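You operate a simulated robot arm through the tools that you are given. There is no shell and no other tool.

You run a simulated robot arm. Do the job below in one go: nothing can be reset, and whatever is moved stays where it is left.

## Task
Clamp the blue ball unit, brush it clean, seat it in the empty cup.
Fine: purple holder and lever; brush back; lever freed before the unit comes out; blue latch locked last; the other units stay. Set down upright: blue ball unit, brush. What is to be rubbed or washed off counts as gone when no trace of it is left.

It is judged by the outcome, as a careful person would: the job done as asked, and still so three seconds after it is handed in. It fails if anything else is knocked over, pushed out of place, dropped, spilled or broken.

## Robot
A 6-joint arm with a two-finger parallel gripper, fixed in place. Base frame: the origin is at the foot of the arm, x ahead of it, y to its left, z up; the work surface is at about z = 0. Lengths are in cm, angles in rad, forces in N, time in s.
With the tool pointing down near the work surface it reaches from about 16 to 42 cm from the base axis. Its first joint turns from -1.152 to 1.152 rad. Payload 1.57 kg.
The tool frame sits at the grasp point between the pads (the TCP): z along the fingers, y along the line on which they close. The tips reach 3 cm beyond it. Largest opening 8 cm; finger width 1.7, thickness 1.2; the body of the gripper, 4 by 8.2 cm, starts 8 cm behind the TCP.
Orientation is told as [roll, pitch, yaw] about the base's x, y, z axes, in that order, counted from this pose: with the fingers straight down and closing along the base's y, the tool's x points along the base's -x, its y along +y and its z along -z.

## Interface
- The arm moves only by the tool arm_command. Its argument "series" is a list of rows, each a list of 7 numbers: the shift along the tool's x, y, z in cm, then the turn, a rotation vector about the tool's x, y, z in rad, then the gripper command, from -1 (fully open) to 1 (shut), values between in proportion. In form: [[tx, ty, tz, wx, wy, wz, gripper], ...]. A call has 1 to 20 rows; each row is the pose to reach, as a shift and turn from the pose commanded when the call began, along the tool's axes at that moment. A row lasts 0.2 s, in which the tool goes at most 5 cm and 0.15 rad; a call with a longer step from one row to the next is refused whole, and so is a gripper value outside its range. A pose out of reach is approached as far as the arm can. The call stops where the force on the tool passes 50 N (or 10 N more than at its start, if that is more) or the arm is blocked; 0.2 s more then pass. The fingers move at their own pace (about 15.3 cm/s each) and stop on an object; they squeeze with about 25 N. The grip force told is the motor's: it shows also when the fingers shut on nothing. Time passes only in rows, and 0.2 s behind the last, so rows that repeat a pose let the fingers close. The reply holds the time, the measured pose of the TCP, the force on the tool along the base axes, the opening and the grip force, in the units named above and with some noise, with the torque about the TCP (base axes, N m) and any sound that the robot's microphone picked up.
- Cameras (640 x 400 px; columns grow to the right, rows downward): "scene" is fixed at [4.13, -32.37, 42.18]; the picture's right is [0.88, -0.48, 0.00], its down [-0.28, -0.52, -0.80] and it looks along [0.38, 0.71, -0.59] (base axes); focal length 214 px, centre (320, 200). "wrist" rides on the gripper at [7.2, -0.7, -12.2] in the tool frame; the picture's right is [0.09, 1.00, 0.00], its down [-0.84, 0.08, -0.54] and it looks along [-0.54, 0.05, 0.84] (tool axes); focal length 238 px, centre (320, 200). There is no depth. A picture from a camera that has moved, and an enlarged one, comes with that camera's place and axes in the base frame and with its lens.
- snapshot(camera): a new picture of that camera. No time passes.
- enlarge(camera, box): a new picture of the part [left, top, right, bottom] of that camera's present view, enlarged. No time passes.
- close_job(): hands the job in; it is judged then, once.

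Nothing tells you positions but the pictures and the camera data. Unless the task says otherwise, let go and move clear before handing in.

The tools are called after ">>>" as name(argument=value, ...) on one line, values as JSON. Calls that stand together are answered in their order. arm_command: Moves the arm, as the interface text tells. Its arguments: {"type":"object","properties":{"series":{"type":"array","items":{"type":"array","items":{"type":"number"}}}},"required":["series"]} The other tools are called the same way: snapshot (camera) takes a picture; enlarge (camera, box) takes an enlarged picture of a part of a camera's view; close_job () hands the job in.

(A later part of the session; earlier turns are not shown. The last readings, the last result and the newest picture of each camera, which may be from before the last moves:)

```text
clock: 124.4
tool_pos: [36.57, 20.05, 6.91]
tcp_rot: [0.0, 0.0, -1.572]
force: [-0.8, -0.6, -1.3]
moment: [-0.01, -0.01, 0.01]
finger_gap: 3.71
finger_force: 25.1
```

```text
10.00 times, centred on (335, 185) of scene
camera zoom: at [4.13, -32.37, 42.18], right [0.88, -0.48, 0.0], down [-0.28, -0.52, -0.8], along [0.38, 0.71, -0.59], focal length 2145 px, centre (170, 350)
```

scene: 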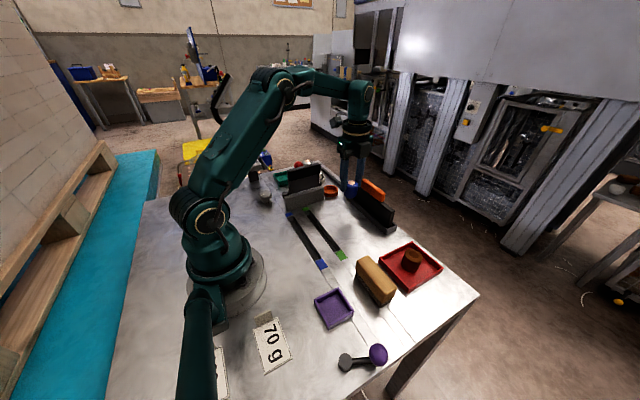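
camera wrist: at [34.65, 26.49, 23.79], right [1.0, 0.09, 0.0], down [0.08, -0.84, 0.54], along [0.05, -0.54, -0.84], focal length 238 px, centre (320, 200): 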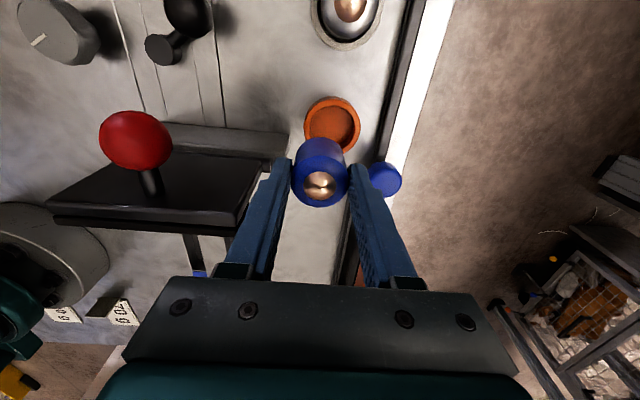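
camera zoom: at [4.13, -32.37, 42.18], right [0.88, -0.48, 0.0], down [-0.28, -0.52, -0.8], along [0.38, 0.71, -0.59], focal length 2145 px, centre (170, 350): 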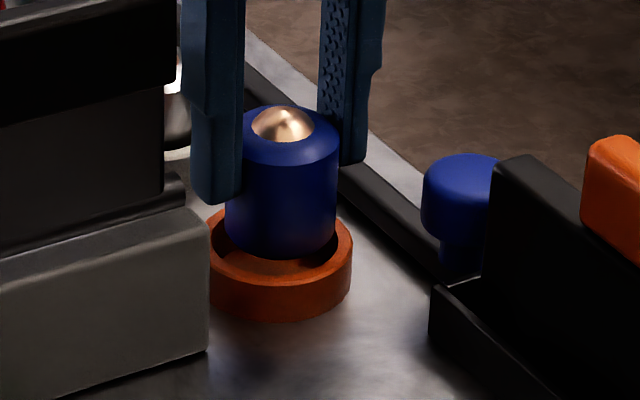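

With the base just above the rim, both views agree the unit needs about +0.1 cm in x and +0.2 cm in y. I'll shift and lower a little, then check for contact.

>>> arm_command(series=[[0.22, 0.1, 0, 0, 0, 0, 1], [0.22, 0.1, 0.2, 0, 0, 0, 1], [0.22, 0.1, 0.4, 0, 0, 0, 1], [0.22, 0.1, 0.4, 0, 0, 0, 1]])

>>> enlarge(camera="wrist", box=[270, 80, 410, 220])

>>> enlarge(camera="scene", box=[315, 165, 355, 205])

```text
clock: 125.4
tool_pos: [36.59, 20.16, 6.53]
tcp_rot: [0.0, 0.0, -1.571]
force: [-0.2, 0.3, -0.8]
moment: [0.02, 0.0, 0.01]
finger_gap: 3.67
finger_force: 24.9
```

```text
2.86 times, centred on (340, 150) of wrist
camera zoom: at [35.75, 27.39, 18.6], right [1.0, 0.09, 0.0], down [0.08, -0.84, 0.54], along [0.05, -0.54, -0.84], focal length 681 px, centre (263, 343)
```

zoom: 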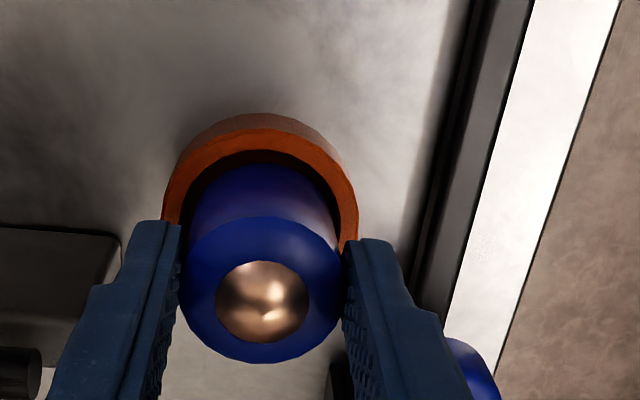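

```text
10.00 times, centred on (335, 185) of scene
camera zoom: at [4.13, -32.37, 42.18], right [0.88, -0.48, 0.0], down [-0.28, -0.52, -0.8], along [0.38, 0.71, -0.59], focal length 2145 px, centre (170, 350)
```

zoom: 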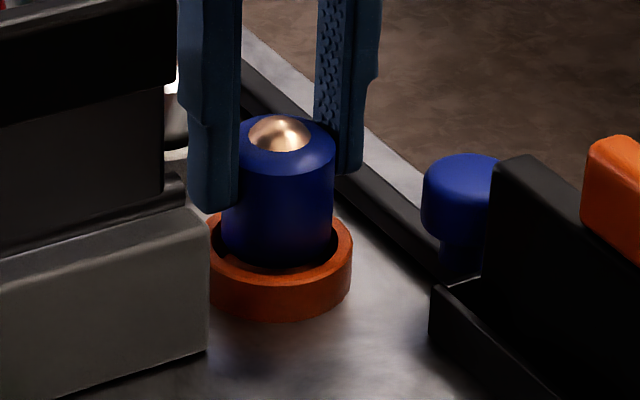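

Nearly centred; it needs about +0.1 cm in x and a touch in y. I'll adjust and keep lowering slowly, watching the force.

>>> arm_command(series=[[0.07, 0.1, 0, 0, 0, 0, 1], [0.07, 0.1, 0.15, 0, 0, 0, 1], [0.07, 0.1, 0.3, 0, 0, 0, 1], [0.07, 0.1, 0.3, 0, 0, 0, 1]])

>>> enlarge(camera="scene", box=[315, 165, 355, 205])

```text
clock: 126.4
tool_pos: [36.57, 20.07, 6.33]
tcp_rot: [0.001, 0.0, -1.571]
force: [-0.1, -0.2, -1.3]
moment: [-0.01, 0.0, -0.03]
finger_gap: 3.67
finger_force: 25.2
out of reach, approached as far as the arm can: row 1
```

```text
10.00 times, centred on (335, 185) of scene
camera zoom: at [4.13, -32.37, 42.18], right [0.88, -0.48, 0.0], down [-0.28, -0.52, -0.8], along [0.38, 0.71, -0.59], focal length 2145 px, centre (170, 350)
```

zoom: 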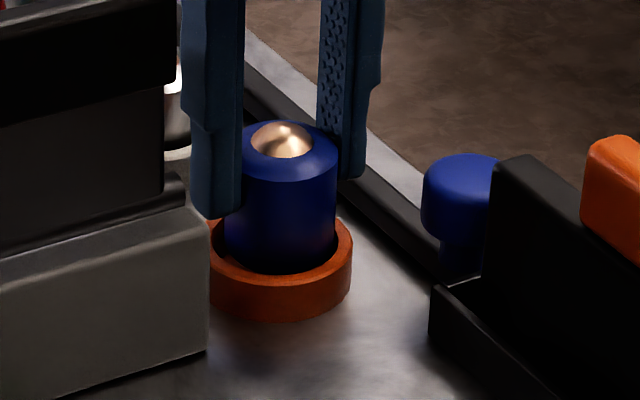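

The unit is centred and its base is entering the cup with no contact. I'll continue down.

>>> arm_command(series=[[0, 0, 0.2, 0, 0, 0, 1], [0, 0, 0.4, 0, 0, 0, 1], [0, 0, 0.4, 0, 0, 0, 1]])

>>> enlarge(camera="wrist", box=[270, 80, 410, 220])

>>> enlarge(camera="scene", box=[315, 165, 355, 205])

```text
clock: 127.2
tool_pos: [36.69, 20.09, 5.91]
tcp_rot: [0.0, 0.0, -1.571]
force: [-0.1, -1.2, -1.8]
moment: [0.03, -0.01, 0.02]
finger_gap: 3.69
finger_force: 25.0
```

```text
2.86 times, centred on (340, 150) of wrist
camera zoom: at [35.87, 27.36, 18.06], right [1.0, 0.09, 0.0], down [0.08, -0.84, 0.54], along [0.05, -0.54, -0.84], focal length 681 px, centre (263, 343)
```

zoom: 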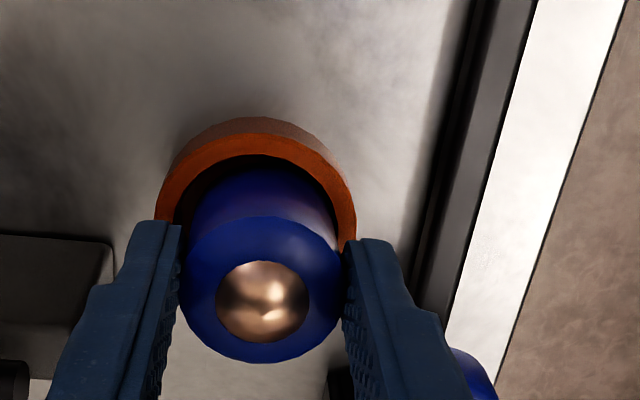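

```text
10.00 times, centred on (335, 185) of scene
camera zoom: at [4.13, -32.37, 42.18], right [0.88, -0.48, 0.0], down [-0.28, -0.52, -0.8], along [0.38, 0.71, -0.59], focal length 2145 px, centre (170, 350)
```

zoom: 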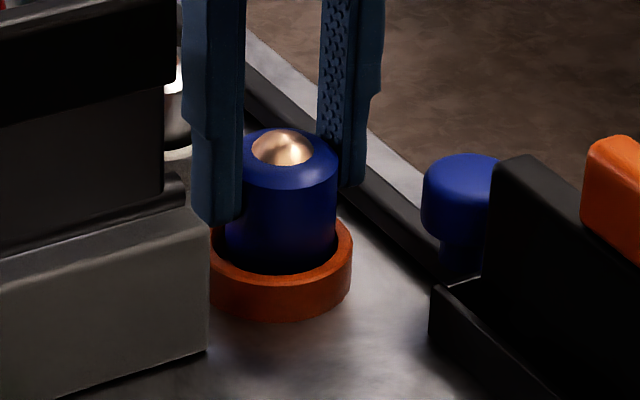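

The unit is inside the rim with a visible gap all round. I'll lower the rest until it touches the cup floor.

>>> arm_command(series=[[0.02, 0, 0.15, 0, 0, 0, 1], [0.02, 0, 0.3, 0, 0, 0, 1], [0.02, 0, 0.3, 0, 0, 0, 1]])

```text
clock: 128.0
tool_pos: [36.69, 20.23, 5.73]
tcp_rot: [0.0, 0.0, -1.57]
force: [-0.2, 0.1, -1.2]
moment: [-0.04, 0.01, -0.02]
finger_gap: 3.68
finger_force: 25.4
```

>>> arm_command(series=[[0, 0, 0.1, 0, 0, 0, 1], [0, 0, 0.2, 0, 0, 0, 1], [0, 0, 0.2, 0, 0, 0, 1]])

```text
clock: 128.8
tool_pos: [36.73, 20.27, 5.41]
tcp_rot: [-0.001, -0.002, -1.571]
force: [-4.7, -2.7, -0.7]
moment: [-0.11, 0.19, 0.02]
finger_gap: 3.67
finger_force: 25.2
```

A slight sideways contact appeared: the unit touches the cup wall on the +x/+y side. I'll ease back 0.06 cm and continue.

>>> arm_command(series=[[-0.05, -0.08, 0, 0, 0, 0, 1], [-0.05, -0.08, 0.1, 0, 0, 0, 1], [-0.05, -0.08, 0.1, 0, 0, 0, 1]])

>>> enlarge(camera="scene", box=[315, 165, 355, 205])

```text
clock: 129.6
tool_pos: [36.67, 20.3, 5.42]
tcp_rot: [-0.002, -0.002, -1.572]
force: [-7.9, -3.2, 0.6]
moment: [-0.15, 0.24, -0.01]
finger_gap: 3.7
finger_force: 24.7
```

```text
10.00 times, centred on (335, 185) of scene
camera zoom: at [4.13, -32.37, 42.18], right [0.88, -0.48, 0.0], down [-0.28, -0.52, -0.8], along [0.38, 0.71, -0.59], focal length 2145 px, centre (170, 350)
```

zoom: 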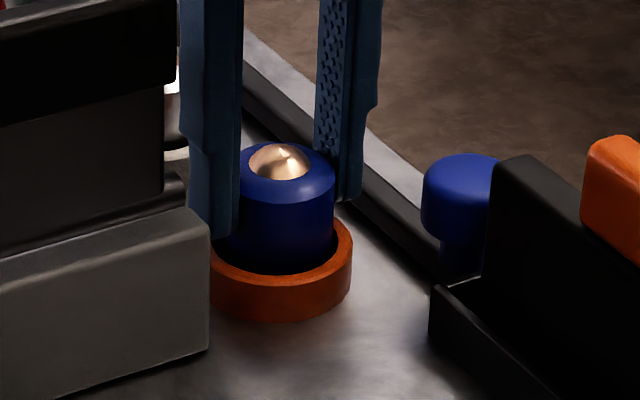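

>>> arm_command(series=[[-0.06, -0.12, 0, 0, 0, 0, 1], [-0.06, -0.12, 0, 0, 0, 0, 1]])

```text
clock: 130.2
tool_pos: [36.71, 20.29, 5.4]
tcp_rot: [0.003, 0.0, -1.571]
force: [0.4, -0.7, -1.2]
moment: [-0.01, 0.03, -0.01]
finger_gap: 3.68
finger_force: 25.0
```

The side force is gone. I'll lower further to the floor.

>>> arm_command(series=[[0, 0, 0.1, 0, 0, 0, 1], [0, 0, 0.15, 0, 0, 0, 1], [0, 0, 0.15, 0, 0, 0, 1]])

```text
clock: 131.0
tool_pos: [36.62, 20.11, 5.25]
tcp_rot: [-0.001, 0.0, -1.571]
force: [-0.9, -0.1, -1.4]
moment: [0.03, -0.01, -0.01]
finger_gap: 3.7
finger_force: 25.2
```

>>> arm_command(series=[[0, 0, 0.1, 0, 0, 0, 1], [0, 0, 0.15, 0, 0, 0, 1], [0, 0, 0.15, 0, 0, 0, 1]])

>>> enlarge(camera="scene", box=[315, 165, 355, 205])

>>> enlarge(camera="wrist", box=[270, 80, 410, 220])

```text
clock: 131.8
tool_pos: [36.66, 20.2, 5.18]
tcp_rot: [0.0, 0.0, -1.57]
force: [-0.6, -1.1, 2.1]
moment: [-0.04, 0.06, -0.04]
finger_gap: 3.67
finger_force: 25.2
```

```text
10.00 times, centred on (335, 185) of scene
camera zoom: at [4.13, -32.37, 42.18], right [0.88, -0.48, 0.0], down [-0.28, -0.52, -0.8], along [0.38, 0.71, -0.59], focal length 2145 px, centre (170, 350)
```

zoom: 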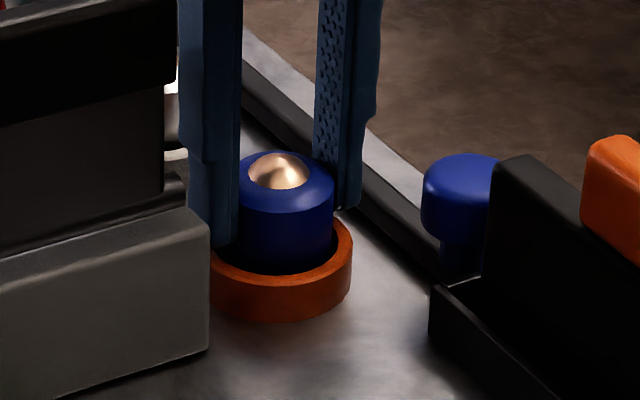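

```text
2.86 times, centred on (340, 150) of wrist
camera zoom: at [35.79, 27.43, 17.14], right [1.0, 0.09, 0.0], down [0.08, -0.84, 0.54], along [0.05, -0.54, -0.84], focal length 681 px, centre (263, 343)
```

zoom: 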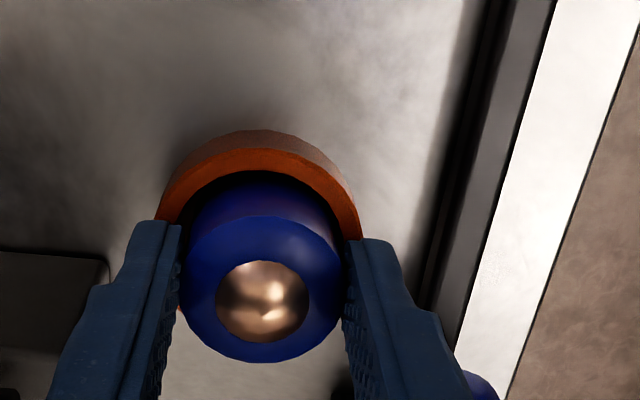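

>>> arm_command(series=[[0, 0, 0.08, 0, 0, 0, 1], [0, 0, 0.08, 0, 0, 0, 1]])

```text
clock: 132.4
tool_pos: [36.55, 20.22, 5.13]
tcp_rot: [-0.001, 0.001, -1.57]
force: [-1.4, 1.9, 8.2]
moment: [-0.01, 0.03, -0.03]
finger_gap: 3.69
finger_force: 25.0
```

The unit is seated (8 N on the cup floor). I'll relieve, open slightly and rise straight up, then draw back.

>>> arm_command(series=[[0, 0, -0.07, 0, 0, 0, 1], [0, 0, -0.07, 0, 0, 0, 0.3], [0, 0, -0.07, 0, 0, 0, -0.2], [0, 0, -0.07, 0, 0, 0, -0.2], [0, 0, -0.07, 0, 0, 0, -0.2]])

>>> enlarge(camera="wrist", box=[270, 80, 410, 220])

>>> enlarge(camera="scene", box=[315, 165, 355, 205])

```text
clock: 133.6
tool_pos: [36.56, 20.13, 5.1]
tcp_rot: [0.002, 0.0, -1.57]
force: [-0.7, -0.1, -0.4]
moment: [-0.01, 0.02, -0.03]
finger_gap: 4.78
finger_force: 0.1
```

```text
2.86 times, centred on (340, 150) of wrist
camera zoom: at [35.79, 27.39, 17.17], right [1.0, 0.09, 0.0], down [0.08, -0.84, 0.54], along [0.05, -0.54, -0.84], focal length 681 px, centre (263, 343)
```

zoom: 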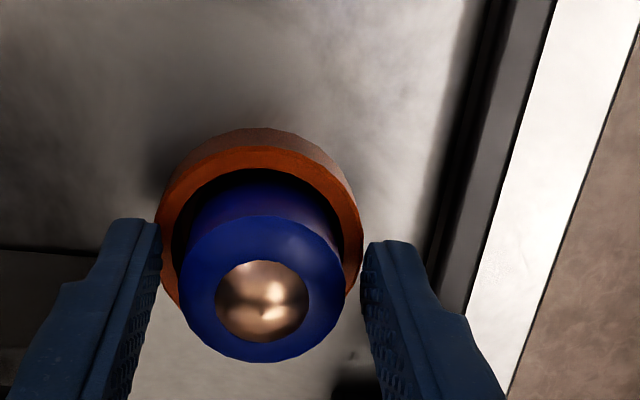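

```text
10.00 times, centred on (335, 185) of scene
camera zoom: at [4.13, -32.37, 42.18], right [0.88, -0.48, 0.0], down [-0.28, -0.52, -0.8], along [0.38, 0.71, -0.59], focal length 2145 px, centre (170, 350)
```

zoom: 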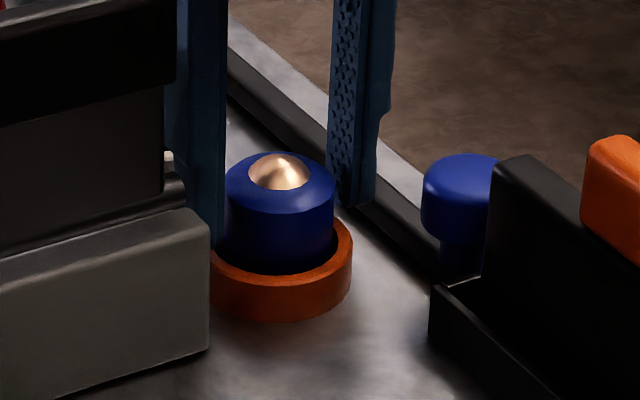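

The unit stands upright in the cup. I'll rise clear and then look closely at the blue latch.

>>> arm_command(series=[[0, 0, -1.8, 0, 0, 0, -0.2], [0, 0, -3.6, 0, 0, 0, -0.2], [0, -0.4, -5, 0, 0, 0, -0.2], [-2, -1.5, -7, 0, 0, 0, -0.2], [-5, -2.5, -8, 0, 0, 0, -0.2], [-5, -2.5, -8, 0, 0, 0, -0.2]])

>>> snapshot(camera="wrist")

>>> enlarge(camera="scene", box=[300, 150, 400, 230])

>>> enlarge(camera="wrist", box=[300, 30, 440, 170])

```text
clock: 135.0
tool_pos: [34.24, 15.31, 12.97]
tcp_rot: [0.002, 0.001, -1.571]
force: [0.1, -0.2, 0.4]
moment: [-0.01, 0.0, -0.01]
finger_gap: 4.8
finger_force: 0.1
out of reach, approached as far as the arm can: row 2, 3, 4
```

```text
taken
camera wrist: at [33.36, 22.5, 25.08], right [1.0, 0.09, 0.0], down [0.08, -0.84, 0.54], along [0.05, -0.54, -0.84], focal length 238 px, centre (320, 200)
```

wrist: 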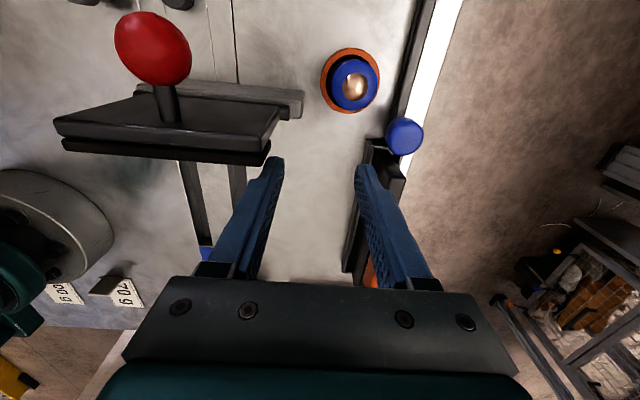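

```text
5.00 times, centred on (350, 190) of scene
camera zoom: at [4.13, -32.37, 42.18], right [0.88, -0.48, 0.0], down [-0.28, -0.52, -0.8], along [0.38, 0.71, -0.59], focal length 1072 px, centre (170, 250)
```

zoom: 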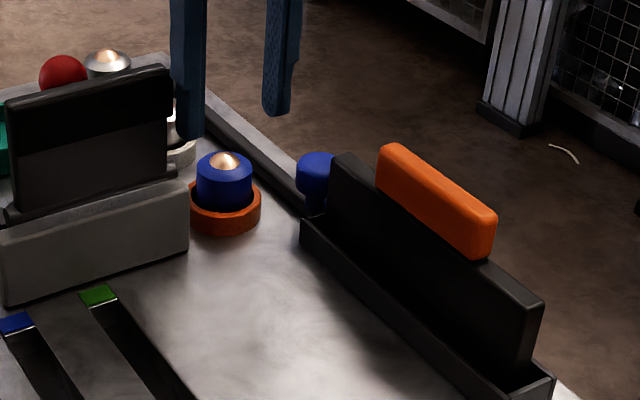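

```text
2.86 times, centred on (370, 100) of wrist
camera zoom: at [33.36, 22.5, 25.08], right [1.0, 0.09, 0.0], down [0.08, -0.84, 0.54], along [0.05, -0.54, -0.84], focal length 681 px, centre (177, 486)
```

zoom: 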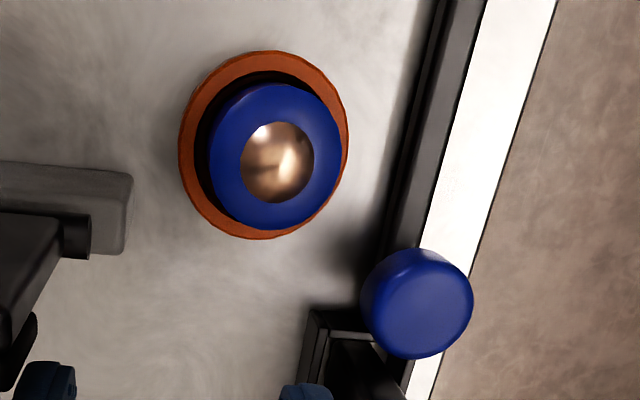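

The unit is in place and everything else is undisturbed. The latch appears to be the blue knob at the end of the long black bar behind the cups. I'll turn the hand to face it and look more closely before touching it.

>>> arm_command(series=[[-0.5, -0.3, -1, 0, 0, -0.14, -0.2], [-1, -0.6, -2, 0, 0, -0.28, -0.2], [-1.5, -0.9, -3, 0, 0, -0.42, -0.2], [-2, -1.2, -4, 0, 0, -0.56, -0.2], [-2.5, -1.2, -4, 0, 0, -0.7, -0.2], [-3, -1.2, -4, 0, 0, -0.84, -0.2], [-3.3, -1.2, -4, 0, 0, -0.98, -0.2], [-3.3, -1.2, -4, 0, 0, -1.12, -0.2], [-3.3, -1.2, -4, 0, 0, -1.26, -0.2], [-3.3, -1.2, -4, 0, 0, -1.4, -0.2], [-3.3, -1.2, -4, 0, 0, -1.54, -0.2], [-3.3, -1.2, -4, 0, 0, -1.57, -0.2]])

>>> snapshot(camera="wrist")

>>> enlarge(camera="wrist", box=[260, 100, 460, 240])

```text
clock: 137.6
tool_pos: [32.92, 11.83, 17.19]
tcp_rot: [-0.001, -0.001, 0.002]
force: [-0.6, 0.3, 1.2]
moment: [0.01, 0.01, -0.05]
finger_gap: 4.78
finger_force: 0.0
```

```text
taken
camera wrist: at [25.67, 11.25, 29.23], right [-0.09, 1.0, 0.0], down [0.84, 0.08, 0.54], along [0.54, 0.05, -0.84], focal length 238 px, centre (320, 200)
```

wrist: 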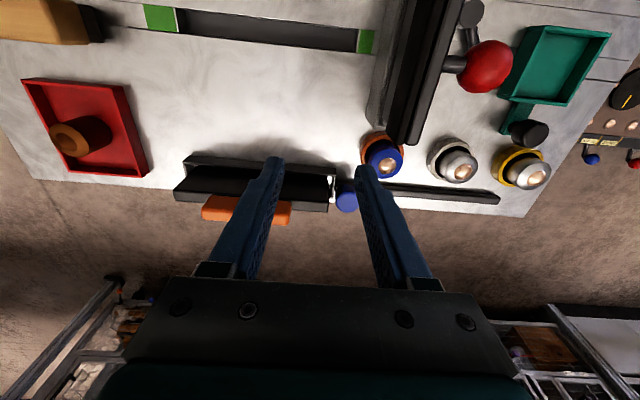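

```text
2.86 times, centred on (360, 170) of wrist
camera zoom: at [25.67, 11.25, 29.23], right [-0.09, 1.0, 0.0], down [0.84, 0.08, 0.54], along [0.54, 0.05, -0.84], focal length 681 px, centre (206, 286)
```

zoom: 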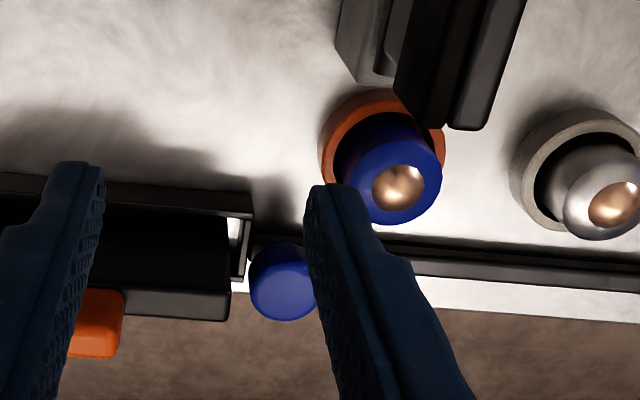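

>>> arm_command(series=[[-0.5, 2, 0, 0, 0, 0, -0.2], [-1, 4, 0, 0, 0, 0, -0.6], [-1, 4, 0, 0, 0, 0, -0.6]])

>>> enlarge(camera="wrist", box=[270, 150, 370, 230])

>>> enlarge(camera="wrist", box=[260, 100, 520, 240])

```text
clock: 138.4
tool_pos: [33.98, 15.96, 17.19]
tcp_rot: [0.001, 0.0, 0.001]
force: [0.5, -0.4, 0.0]
moment: [-0.01, 0.01, 0.01]
finger_gap: 6.4
finger_force: 0.0
```

```text
5.00 times, centred on (320, 190) of wrist
camera zoom: at [26.64, 15.25, 29.28], right [-0.09, 1.0, 0.0], down [0.84, 0.08, 0.54], along [0.54, 0.05, -0.84], focal length 1192 px, centre (320, 250)
```

zoom: 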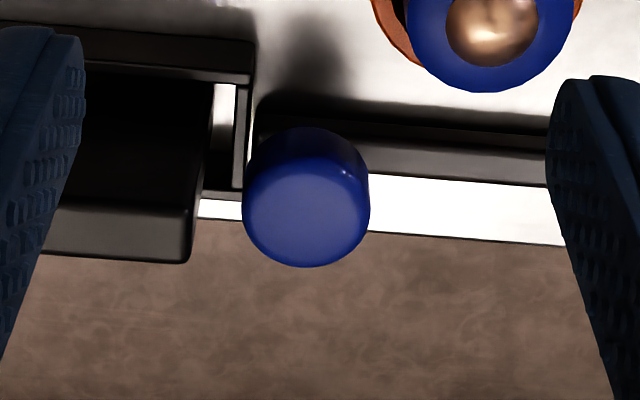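

```text
2.46 times, centred on (390, 170) of wrist
camera zoom: at [26.64, 15.25, 29.28], right [-0.09, 1.0, 0.0], down [0.84, 0.08, 0.54], along [0.54, 0.05, -0.84], focal length 587 px, centre (148, 274)
```

zoom: 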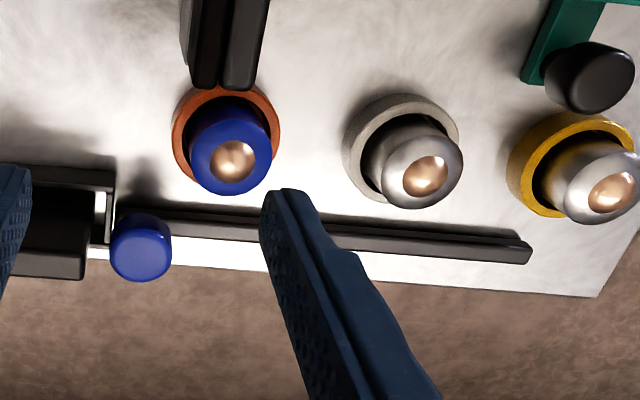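

The knob's cap is about 3.1 cm across, at roughly (41.7,16.25) with its top near z≈4, standing at the near end of a long track-like bar. The trough end blocks its −y side, so I'll grip it along x. I'll turn the hand back and tilt it slightly outward to reach.

>>> arm_command(series=[[0, 0, 0, 0, 0, 0.15, -0.3], [0, 0, 0, 0, 0, 0.3, -0.3], [0, 0, 0, 0, 0, 0.45, -0.3], [0, 0, 0, 0, 0, 0.6, -0.3], [0, 0, 0, 0, 0, 0.75, -0.3], [0, 0, 0, 0, 0, 0.9, -0.3], [0, 0, 0, 0, 0, 1.05, -0.3], [-0.5, 0, 0.5, 0, 0, 1.2, -0.3], [-1, 0, 1, 0, 0, 1.35, -0.3], [-1.5, 0, 2, 0, 0, 1.5, -0.3], [-2, 0, 3, 0, 0, 1.57, -0.3], [-2, 0, 3, 0, 0, 1.57, -0.3]])

>>> snapshot(camera="wrist")

```text
clock: 141.0
tool_pos: [35.86, 15.96, 14.03]
tcp_rot: [-0.002, 0.0, -1.572]
force: [-0.6, -0.3, 0.1]
moment: [0.0, 0.01, -0.03]
finger_gap: 5.21
finger_force: 0.1
```

```text
taken
camera wrist: at [35.09, 23.11, 26.16], right [1.0, 0.09, 0.0], down [0.08, -0.84, 0.54], along [0.05, -0.54, -0.84], focal length 238 px, centre (320, 200)
```

wrist: 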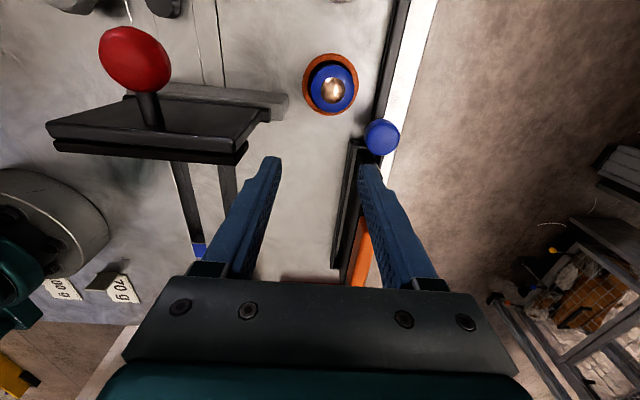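

>>> arm_command(series=[[0.1, 1.2, 1, -0.08, 0, 0, -0.3], [0.2, 2.4, 2, -0.16, 0, 0, -0.3], [0.3, 4, 3, -0.22, 0, 0, -0.3], [0.3, 5.7, 4, -0.22, 0, 0, -0.3], [0.3, 5.7, 4, -0.22, 0, 0, -0.3]])

>>> snapshot(camera="wrist")

>>> enlarge(camera="scene", box=[300, 120, 400, 220])

```text
clock: 142.2
tool_pos: [41.5, 16.27, 10.17]
tcp_rot: [0.22, 0.0, -1.571]
force: [1.2, -0.3, -0.5]
moment: [-0.03, -0.03, 0.03]
finger_gap: 5.19
finger_force: 0.0
```

```text
taken
camera wrist: at [38.02, 23.43, 21.7], right [0.97, 0.09, 0.22], down [-0.04, -0.84, 0.55], along [0.23, -0.54, -0.81], focal length 238 px, centre (320, 200)
```

wrist: 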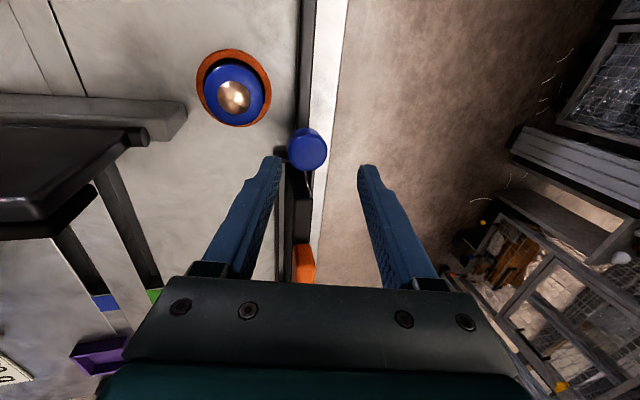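

```text
4.00 times, centred on (350, 170) of scene
camera zoom: at [4.13, -32.37, 42.18], right [0.88, -0.48, 0.0], down [-0.28, -0.52, -0.8], along [0.38, 0.71, -0.59], focal length 858 px, centre (200, 320)
```

zoom: 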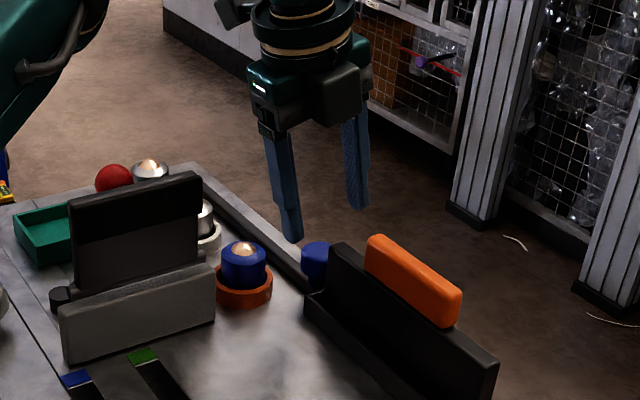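

The slight tilt reaches: the tool is over the knob at (41.65,16.23). I'll descend with the fingers on its inner and outer sides and stop around the cap, without gripping yet.

>>> arm_command(series=[[0, -0.42, 1.57, 0, 0, 0, -0.3], [0, -0.84, 3.14, 0, 0, 0, -0.3], [0, -1.258, 4.6, 0, 0, 0, -0.3], [0, -1.258, 4.6, 0, 0, 0, -0.3]])

>>> snapshot(camera="wrist")

>>> enlarge(camera="scene", box=[310, 140, 390, 210])

```text
clock: 143.2
tool_pos: [41.34, 16.22, 5.28]
tcp_rot: [0.22, -0.001, -1.57]
force: [-0.3, 0.8, -0.3]
moment: [-0.01, 0.02, 0.01]
finger_gap: 5.21
finger_force: 0.1
```

```text
taken
camera wrist: at [37.93, 23.41, 16.96], right [0.97, 0.09, 0.22], down [-0.04, -0.84, 0.55], along [0.23, -0.54, -0.81], focal length 238 px, centre (320, 200)
```

wrist: 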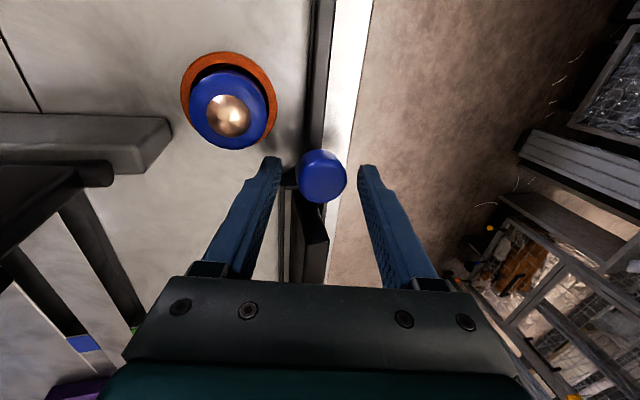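

```text
5.71 times, centred on (350, 175) of scene
camera zoom: at [4.13, -32.37, 42.18], right [0.88, -0.48, 0.0], down [-0.28, -0.52, -0.8], along [0.38, 0.71, -0.59], focal length 1226 px, centre (149, 343)
```

zoom: 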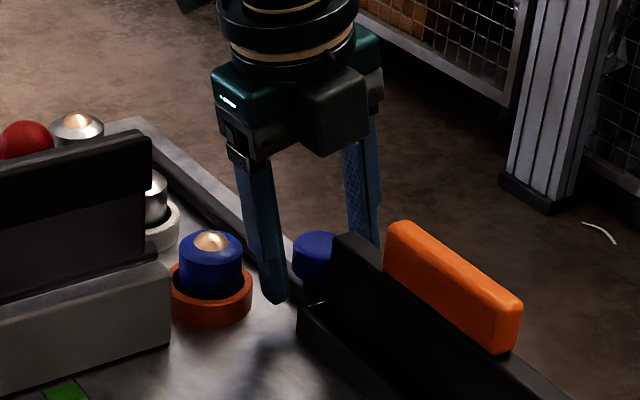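

The fingers straddle the knob cleanly. I'll close on it.

>>> arm_command(series=[[0, 0, 0, 0, 0, 0, 0], [0, 0, 0, 0, 0, 0, 0.4], [0, 0, 0, 0, 0, 0, 0.4]])

>>> enlarge(camera="wrist", box=[250, 110, 390, 230])

```text
clock: 144.0
tool_pos: [41.44, 16.2, 5.29]
tcp_rot: [0.22, 0.0, -1.569]
force: [9.6, 0.5, -5.0]
moment: [0.0, 0.39, 0.04]
finger_gap: 3.45
finger_force: 41.9
```

```text
3.33 times, centred on (320, 170) of wrist
camera zoom: at [37.95, 23.4, 16.98], right [0.97, 0.09, 0.22], down [-0.04, -0.84, 0.55], along [0.23, -0.54, -0.81], focal length 794 px, centre (320, 300)
```

zoom: 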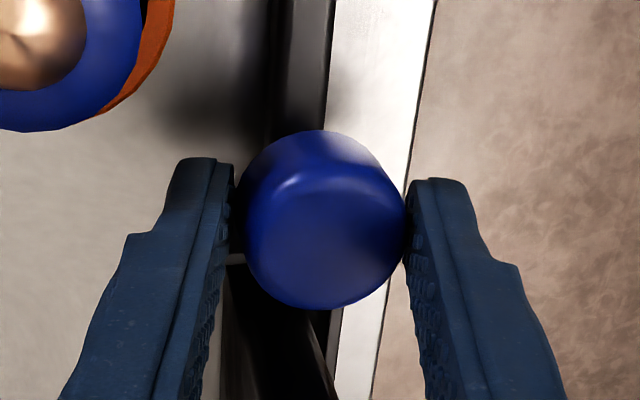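

The knob is gripped and rigid in x (about 10 N without moving). I'll try a small +y movement along the track.

>>> arm_command(series=[[0.1, 0.08, 0, 0, 0, 0, 0.4], [0.25, 0.08, 0, 0, 0, 0, 0.4], [0.4, 0.08, 0, 0, 0, 0, 0.4]])

>>> enlarge(camera="wrist", box=[250, 110, 390, 230])

```text
clock: 144.8
tool_pos: [41.42, 16.67, 5.37]
tcp_rot: [0.217, -0.001, -1.571]
force: [-6.4, -0.4, 5.5]
moment: [0.02, 0.68, -0.05]
finger_gap: 3.46
finger_force: 42.2
```

```text
3.33 times, centred on (320, 170) of wrist
camera zoom: at [38.0, 23.84, 16.99], right [0.97, 0.09, 0.21], down [-0.04, -0.84, 0.55], along [0.23, -0.54, -0.81], focal length 794 px, centre (320, 300)
```

zoom: 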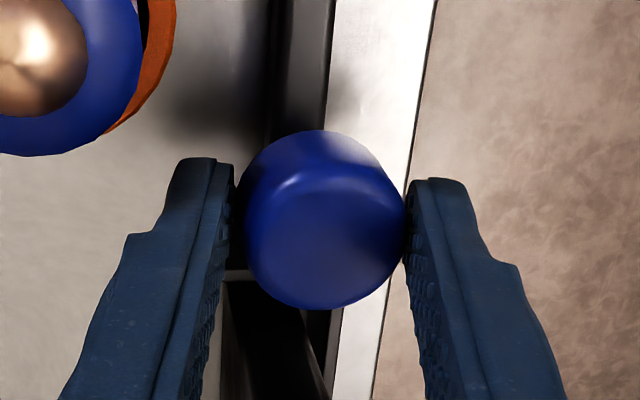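

The knob slides easily in +y, so it's a slider on the track. I'll continue in small steps and look for its end stop.

>>> arm_command(series=[[0.3, -0.04, 0, 0, 0, 0, 0.4], [0.6, -0.04, 0, 0, 0, 0, 0.4], [0.9, -0.04, 0, 0, 0, 0, 0.4], [1.2, -0.04, 0, 0, 0, 0, 0.4]])

>>> enlarge(camera="wrist", box=[230, 50, 430, 230])

>>> enlarge(camera="scene", box=[310, 140, 390, 210])

```text
clock: 145.8
tool_pos: [41.39, 17.87, 5.3]
tcp_rot: [0.219, -0.002, -1.567]
force: [-6.3, 0.3, 6.8]
moment: [-0.12, 0.62, 0.07]
finger_gap: 3.46
finger_force: 42.0
```

```text
2.22 times, centred on (330, 140) of wrist
camera zoom: at [37.96, 25.05, 16.98], right [0.97, 0.09, 0.22], down [-0.04, -0.84, 0.55], along [0.23, -0.54, -0.81], focal length 530 px, centre (298, 333)
```

zoom: 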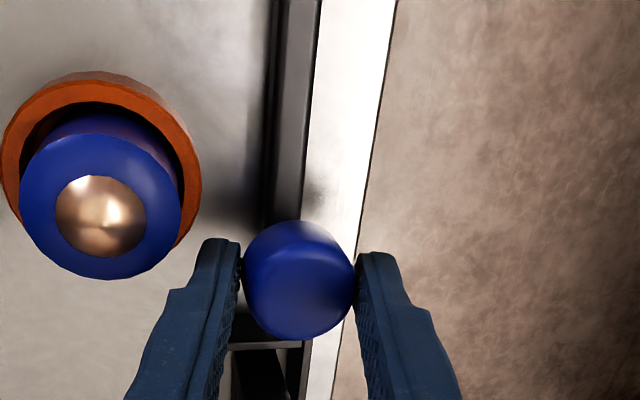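

```text
5.71 times, centred on (350, 175) of scene
camera zoom: at [4.13, -32.37, 42.18], right [0.88, -0.48, 0.0], down [-0.28, -0.52, -0.8], along [0.38, 0.71, -0.59], focal length 1226 px, centre (149, 343)
```

zoom: 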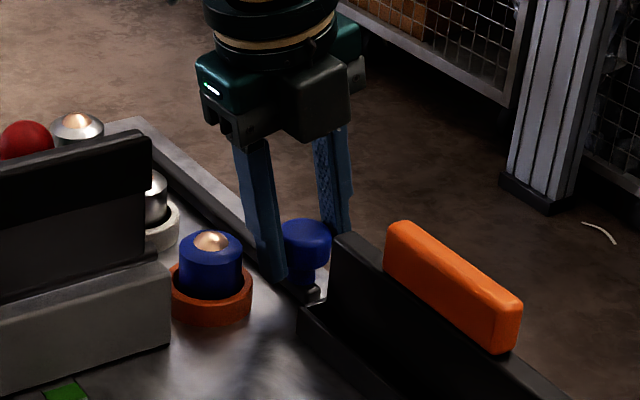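

The slider moves freely, but going on with this grip would bring the inner finger close to the seated unit. I'll back up slightly, release, and push it from behind with closed fingers instead.

>>> arm_command(series=[[-0.15, 0, 0, 0, 0, 0, 0.4], [-0.3, 0, 0, 0, 0, 0, 0.4], [-0.3, 0, 0, 0, 0, 0, 0.2], [-0.3, 0, 0, 0, 0, 0, 0.02], [-0.3, 0, 0, 0, 0, 0, 0.02], [-0.3, 0, -1.5, 0, 0, 0, 0.02], [-0.3, 0, -3, 0, 0, 0, 0.02], [-0.3, 0, -4.5, 0, 0, 0, 0.02]])

>>> snapshot(camera="wrist")

>>> enlarge(camera="scene", box=[310, 140, 390, 210])

```text
clock: 147.6
tool_pos: [40.38, 17.43, 9.65]
tcp_rot: [0.217, 0.0, -1.571]
force: [-0.6, 1.0, 0.7]
moment: [0.0, 0.0, 0.0]
finger_gap: 3.92
finger_force: 0.1
```

```text
taken
camera wrist: at [36.99, 24.67, 21.35], right [0.97, 0.09, 0.22], down [-0.04, -0.84, 0.55], along [0.23, -0.54, -0.81], focal length 238 px, centre (320, 200)
```

wrist: 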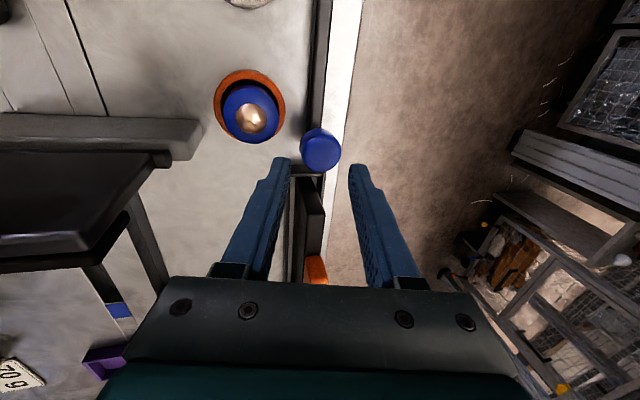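

```text
5.71 times, centred on (350, 175) of scene
camera zoom: at [4.13, -32.37, 42.18], right [0.88, -0.48, 0.0], down [-0.28, -0.52, -0.8], along [0.38, 0.71, -0.59], focal length 1226 px, centre (149, 343)
```

zoom: 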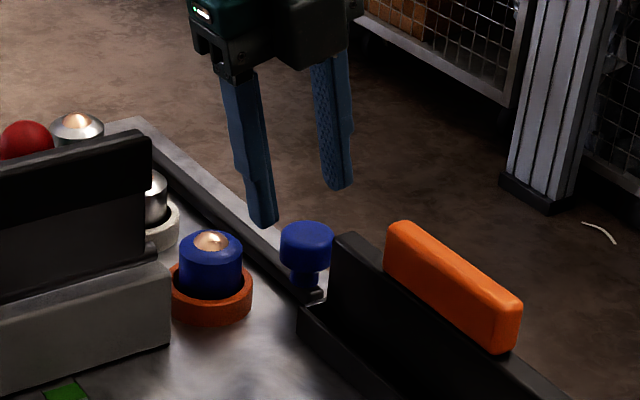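

The slider stays where I left it, at about y≈17.5, with room behind it now. I'll close the fingers and lower them between the trough end and the knob.

>>> arm_command(series=[[-1, 0, -1, 0, 0, 0, 0.5], [-2.6, 0, -1, 0, 0, 0, 1], [-2.6, 0, -1, 0, 0, 0, 1]])

>>> snapshot(camera="wrist")

```text
clock: 148.4
tool_pos: [40.15, 15.02, 10.61]
tcp_rot: [0.22, 0.002, -1.569]
force: [0.3, 0.0, 0.0]
moment: [-0.03, 0.01, 0.03]
finger_gap: 0.02
finger_force: 21.2
```

```text
taken
camera wrist: at [36.76, 22.08, 22.26], right [0.97, 0.09, 0.22], down [-0.04, -0.84, 0.55], along [0.23, -0.54, -0.81], focal length 238 px, centre (320, 200)
```

wrist: 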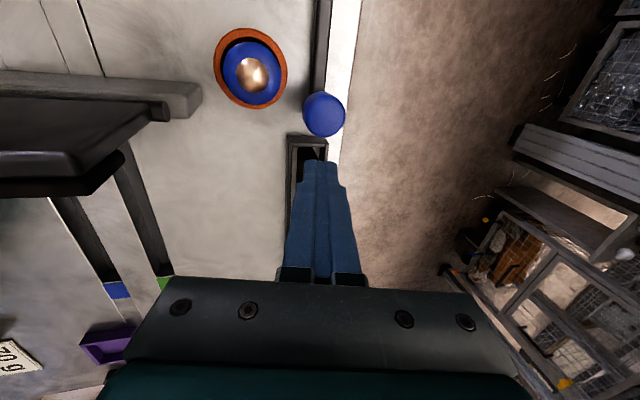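

>>> arm_command(series=[[-0.07, -0.1, 2, 0, 0, 0, 1], [-0.07, -0.15, 4, 0, 0, 0, 1], [-0.07, -0.15, 5.1, 0, 0, 0, 1], [-0.07, -0.15, 5.1, 0, 0, 0, 1]])

>>> enlarge(camera="wrist", box=[230, 60, 410, 220])

>>> enlarge(camera="scene", box=[310, 140, 390, 210])

```text
clock: 149.4
tool_pos: [41.34, 14.93, 5.62]
tcp_rot: [0.22, 0.0, -1.571]
force: [0.4, -0.3, 0.4]
moment: [-0.03, 0.01, 0.02]
finger_gap: 0.0
finger_force: 21.4
```

```text
2.50 times, centred on (320, 140) of wrist
camera zoom: at [37.85, 22.03, 17.26], right [0.97, 0.09, 0.22], down [-0.04, -0.84, 0.55], along [0.23, -0.54, -0.81], focal length 596 px, centre (320, 350)
```

zoom: 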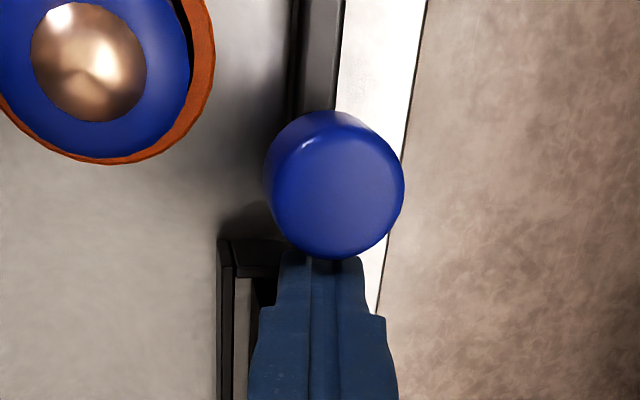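

```text
5.71 times, centred on (350, 175) of scene
camera zoom: at [4.13, -32.37, 42.18], right [0.88, -0.48, 0.0], down [-0.28, -0.52, -0.8], along [0.38, 0.71, -0.59], focal length 1226 px, centre (149, 343)
```

zoom: 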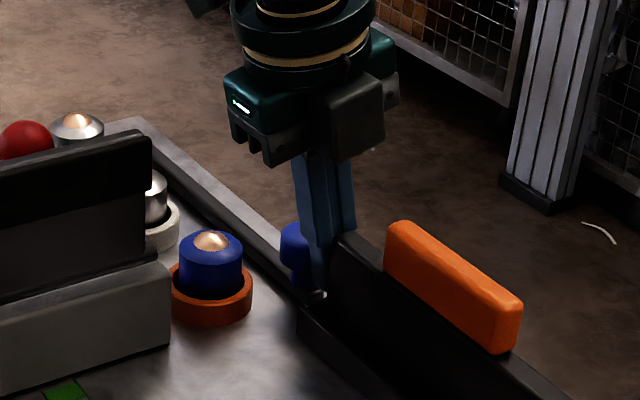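

The closed fingers are directly behind the knob with no contact elsewhere. I'll push in +y in steps.

>>> arm_command(series=[[0.4, 0, 0, 0, 0, 0, 1], [0.8, 0, 0, 0, 0, 0, 1], [1.2, 0, 0, 0, 0, 0, 1], [1.6, 0, 0, 0, 0, 0, 1], [2.0, 0, 0, 0, 0, 0, 1]])

>>> enlarge(camera="wrist", box=[200, 20, 440, 220])

>>> enlarge(camera="scene", box=[290, 140, 390, 210])

```text
clock: 150.6
tool_pos: [41.17, 16.82, 5.66]
tcp_rot: [0.222, -0.001, -1.57]
force: [0.8, -0.6, 0.5]
moment: [0.0, 0.0, 0.01]
finger_gap: 0.02
finger_force: 21.0
```

```text
2.00 times, centred on (320, 120) of wrist
camera zoom: at [37.77, 24.07, 17.24], right [0.97, 0.09, 0.22], down [-0.04, -0.84, 0.55], along [0.23, -0.54, -0.81], focal length 477 px, centre (320, 360)
```

zoom: 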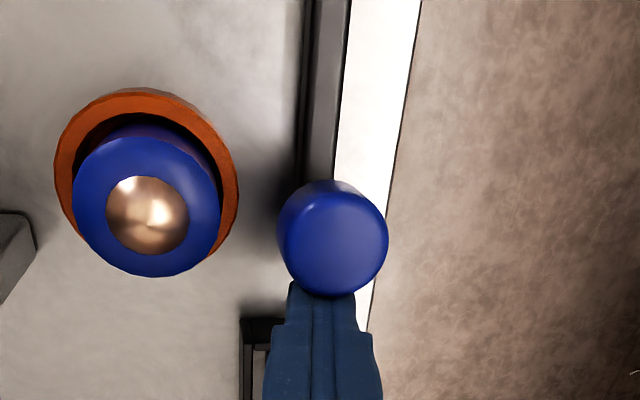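

```text
5.71 times, centred on (340, 175) of scene
camera zoom: at [4.13, -32.37, 42.18], right [0.88, -0.48, 0.0], down [-0.28, -0.52, -0.8], along [0.38, 0.71, -0.59], focal length 1226 px, centre (206, 343)
```

zoom: 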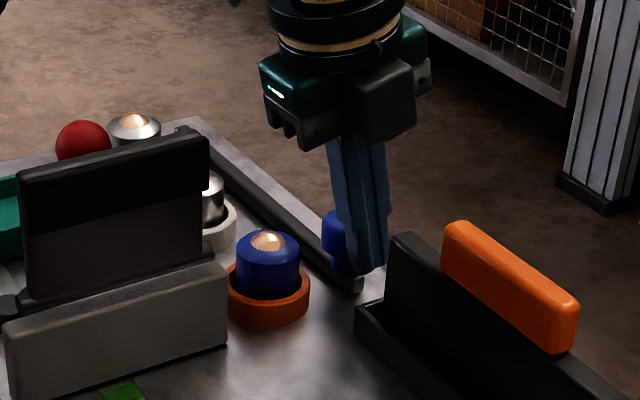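

The whole bar moves with the knob, so this is a sliding bolt with almost no resistance. I'll keep pushing towards its stop.

>>> arm_command(series=[[0.4, 0, 0, 0, 0, 0, 1], [0.8, 0, 0, 0, 0, 0, 1], [1.2, 0, 0, 0, 0, 0, 1], [1.2, 0, 0, 0, 0, 0, 1]])

>>> enlarge(camera="wrist", box=[160, 0, 480, 220])

>>> enlarge(camera="scene", box=[270, 130, 390, 210])

```text
clock: 151.4
tool_pos: [41.19, 17.05, 5.67]
tcp_rot: [0.215, -0.022, -1.578]
force: [-0.4, -6.2, 0.7]
moment: [-0.06, -0.04, -0.06]
finger_gap: 0.0
finger_force: 21.0
stopped in row 3: the force on the tool passed its limit at 54 N (the readings are from after the stop); the commanded pose is now the measured one
```

```text
1.82 times, centred on (320, 110) of wrist
camera zoom: at [37.89, 24.56, 17.12], right [0.97, 0.09, 0.21], down [-0.05, -0.82, 0.56], along [0.22, -0.56, -0.8], focal length 433 px, centre (320, 364)
```

zoom: 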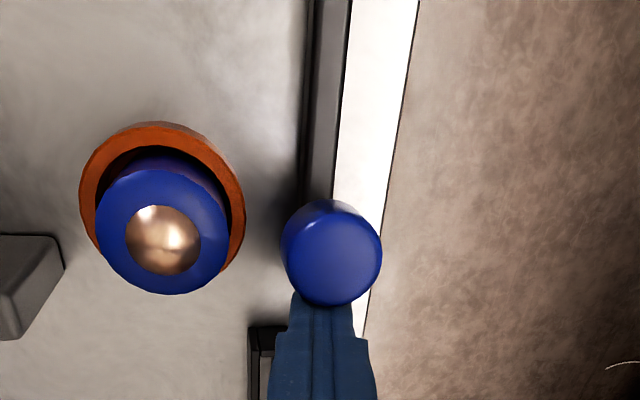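

```text
5.00 times, centred on (330, 170) of scene
camera zoom: at [4.13, -32.37, 42.18], right [0.88, -0.48, 0.0], down [-0.28, -0.52, -0.8], along [0.38, 0.71, -0.59], focal length 1072 px, centre (270, 350)
```

zoom: 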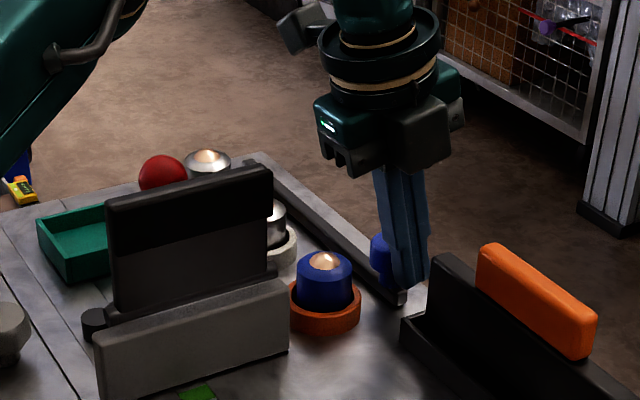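

The bolt reached a firm stop after about 3.3 cm of travel, with the knob now at y≈19.5. I'll back off gently, rise away from it, and check that it stays.

>>> arm_command(series=[[-0.1, 0, 0, 0, 0, 0, 1], [-0.3, 0, 0, 0, 0, 0, 1], [-0.6, 0, -0.5, 0, 0, 0, 1], [-0.7, 0, -2.5, 0, 0, 0, 1], [-0.7, 0, -5, 0, 0, 0, 1], [-0.7, 0, -8, 0, 0, 0, 1], [-0.7, -1, -10, 0.07, 0, 0, 1], [-0.7, -3, -11, 0.14, 0, 0, 1]])

>>> snapshot(camera="wrist")

>>> enlarge(camera="scene", box=[270, 130, 390, 210])

```text
clock: 153.2
tool_pos: [35.98, 16.68, 15.72]
tcp_rot: [0.075, -0.019, -1.579]
force: [-0.4, 0.0, 0.5]
moment: [-0.01, 0.02, -0.01]
finger_gap: 0.0
finger_force: 21.2
```

```text
taken
camera wrist: at [34.27, 24.1, 27.51], right [0.99, 0.09, 0.07], down [0.03, -0.83, 0.56], along [0.11, -0.56, -0.82], focal length 238 px, centre (320, 200)
```

wrist: 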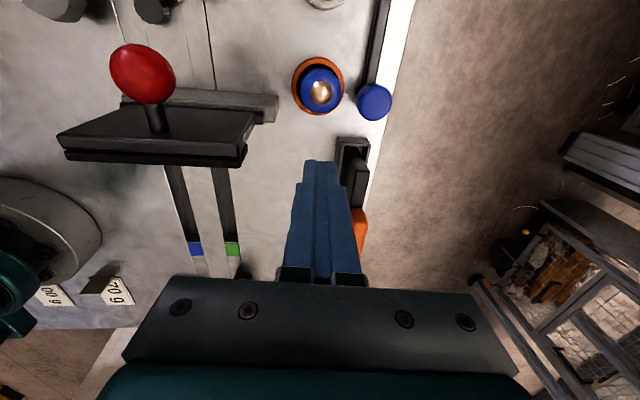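

```text
5.00 times, centred on (330, 170) of scene
camera zoom: at [4.13, -32.37, 42.18], right [0.88, -0.48, 0.0], down [-0.28, -0.52, -0.8], along [0.38, 0.71, -0.59], focal length 1072 px, centre (270, 350)
```

zoom: 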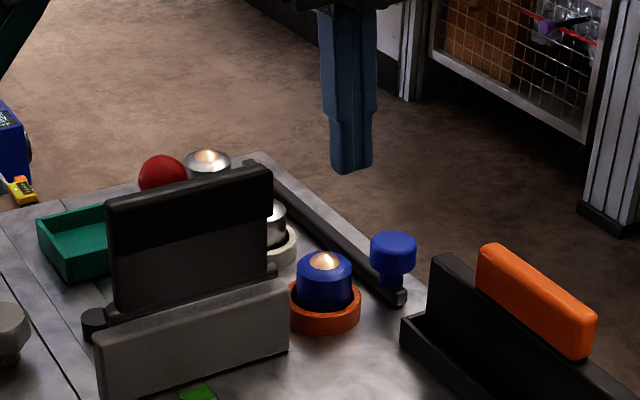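

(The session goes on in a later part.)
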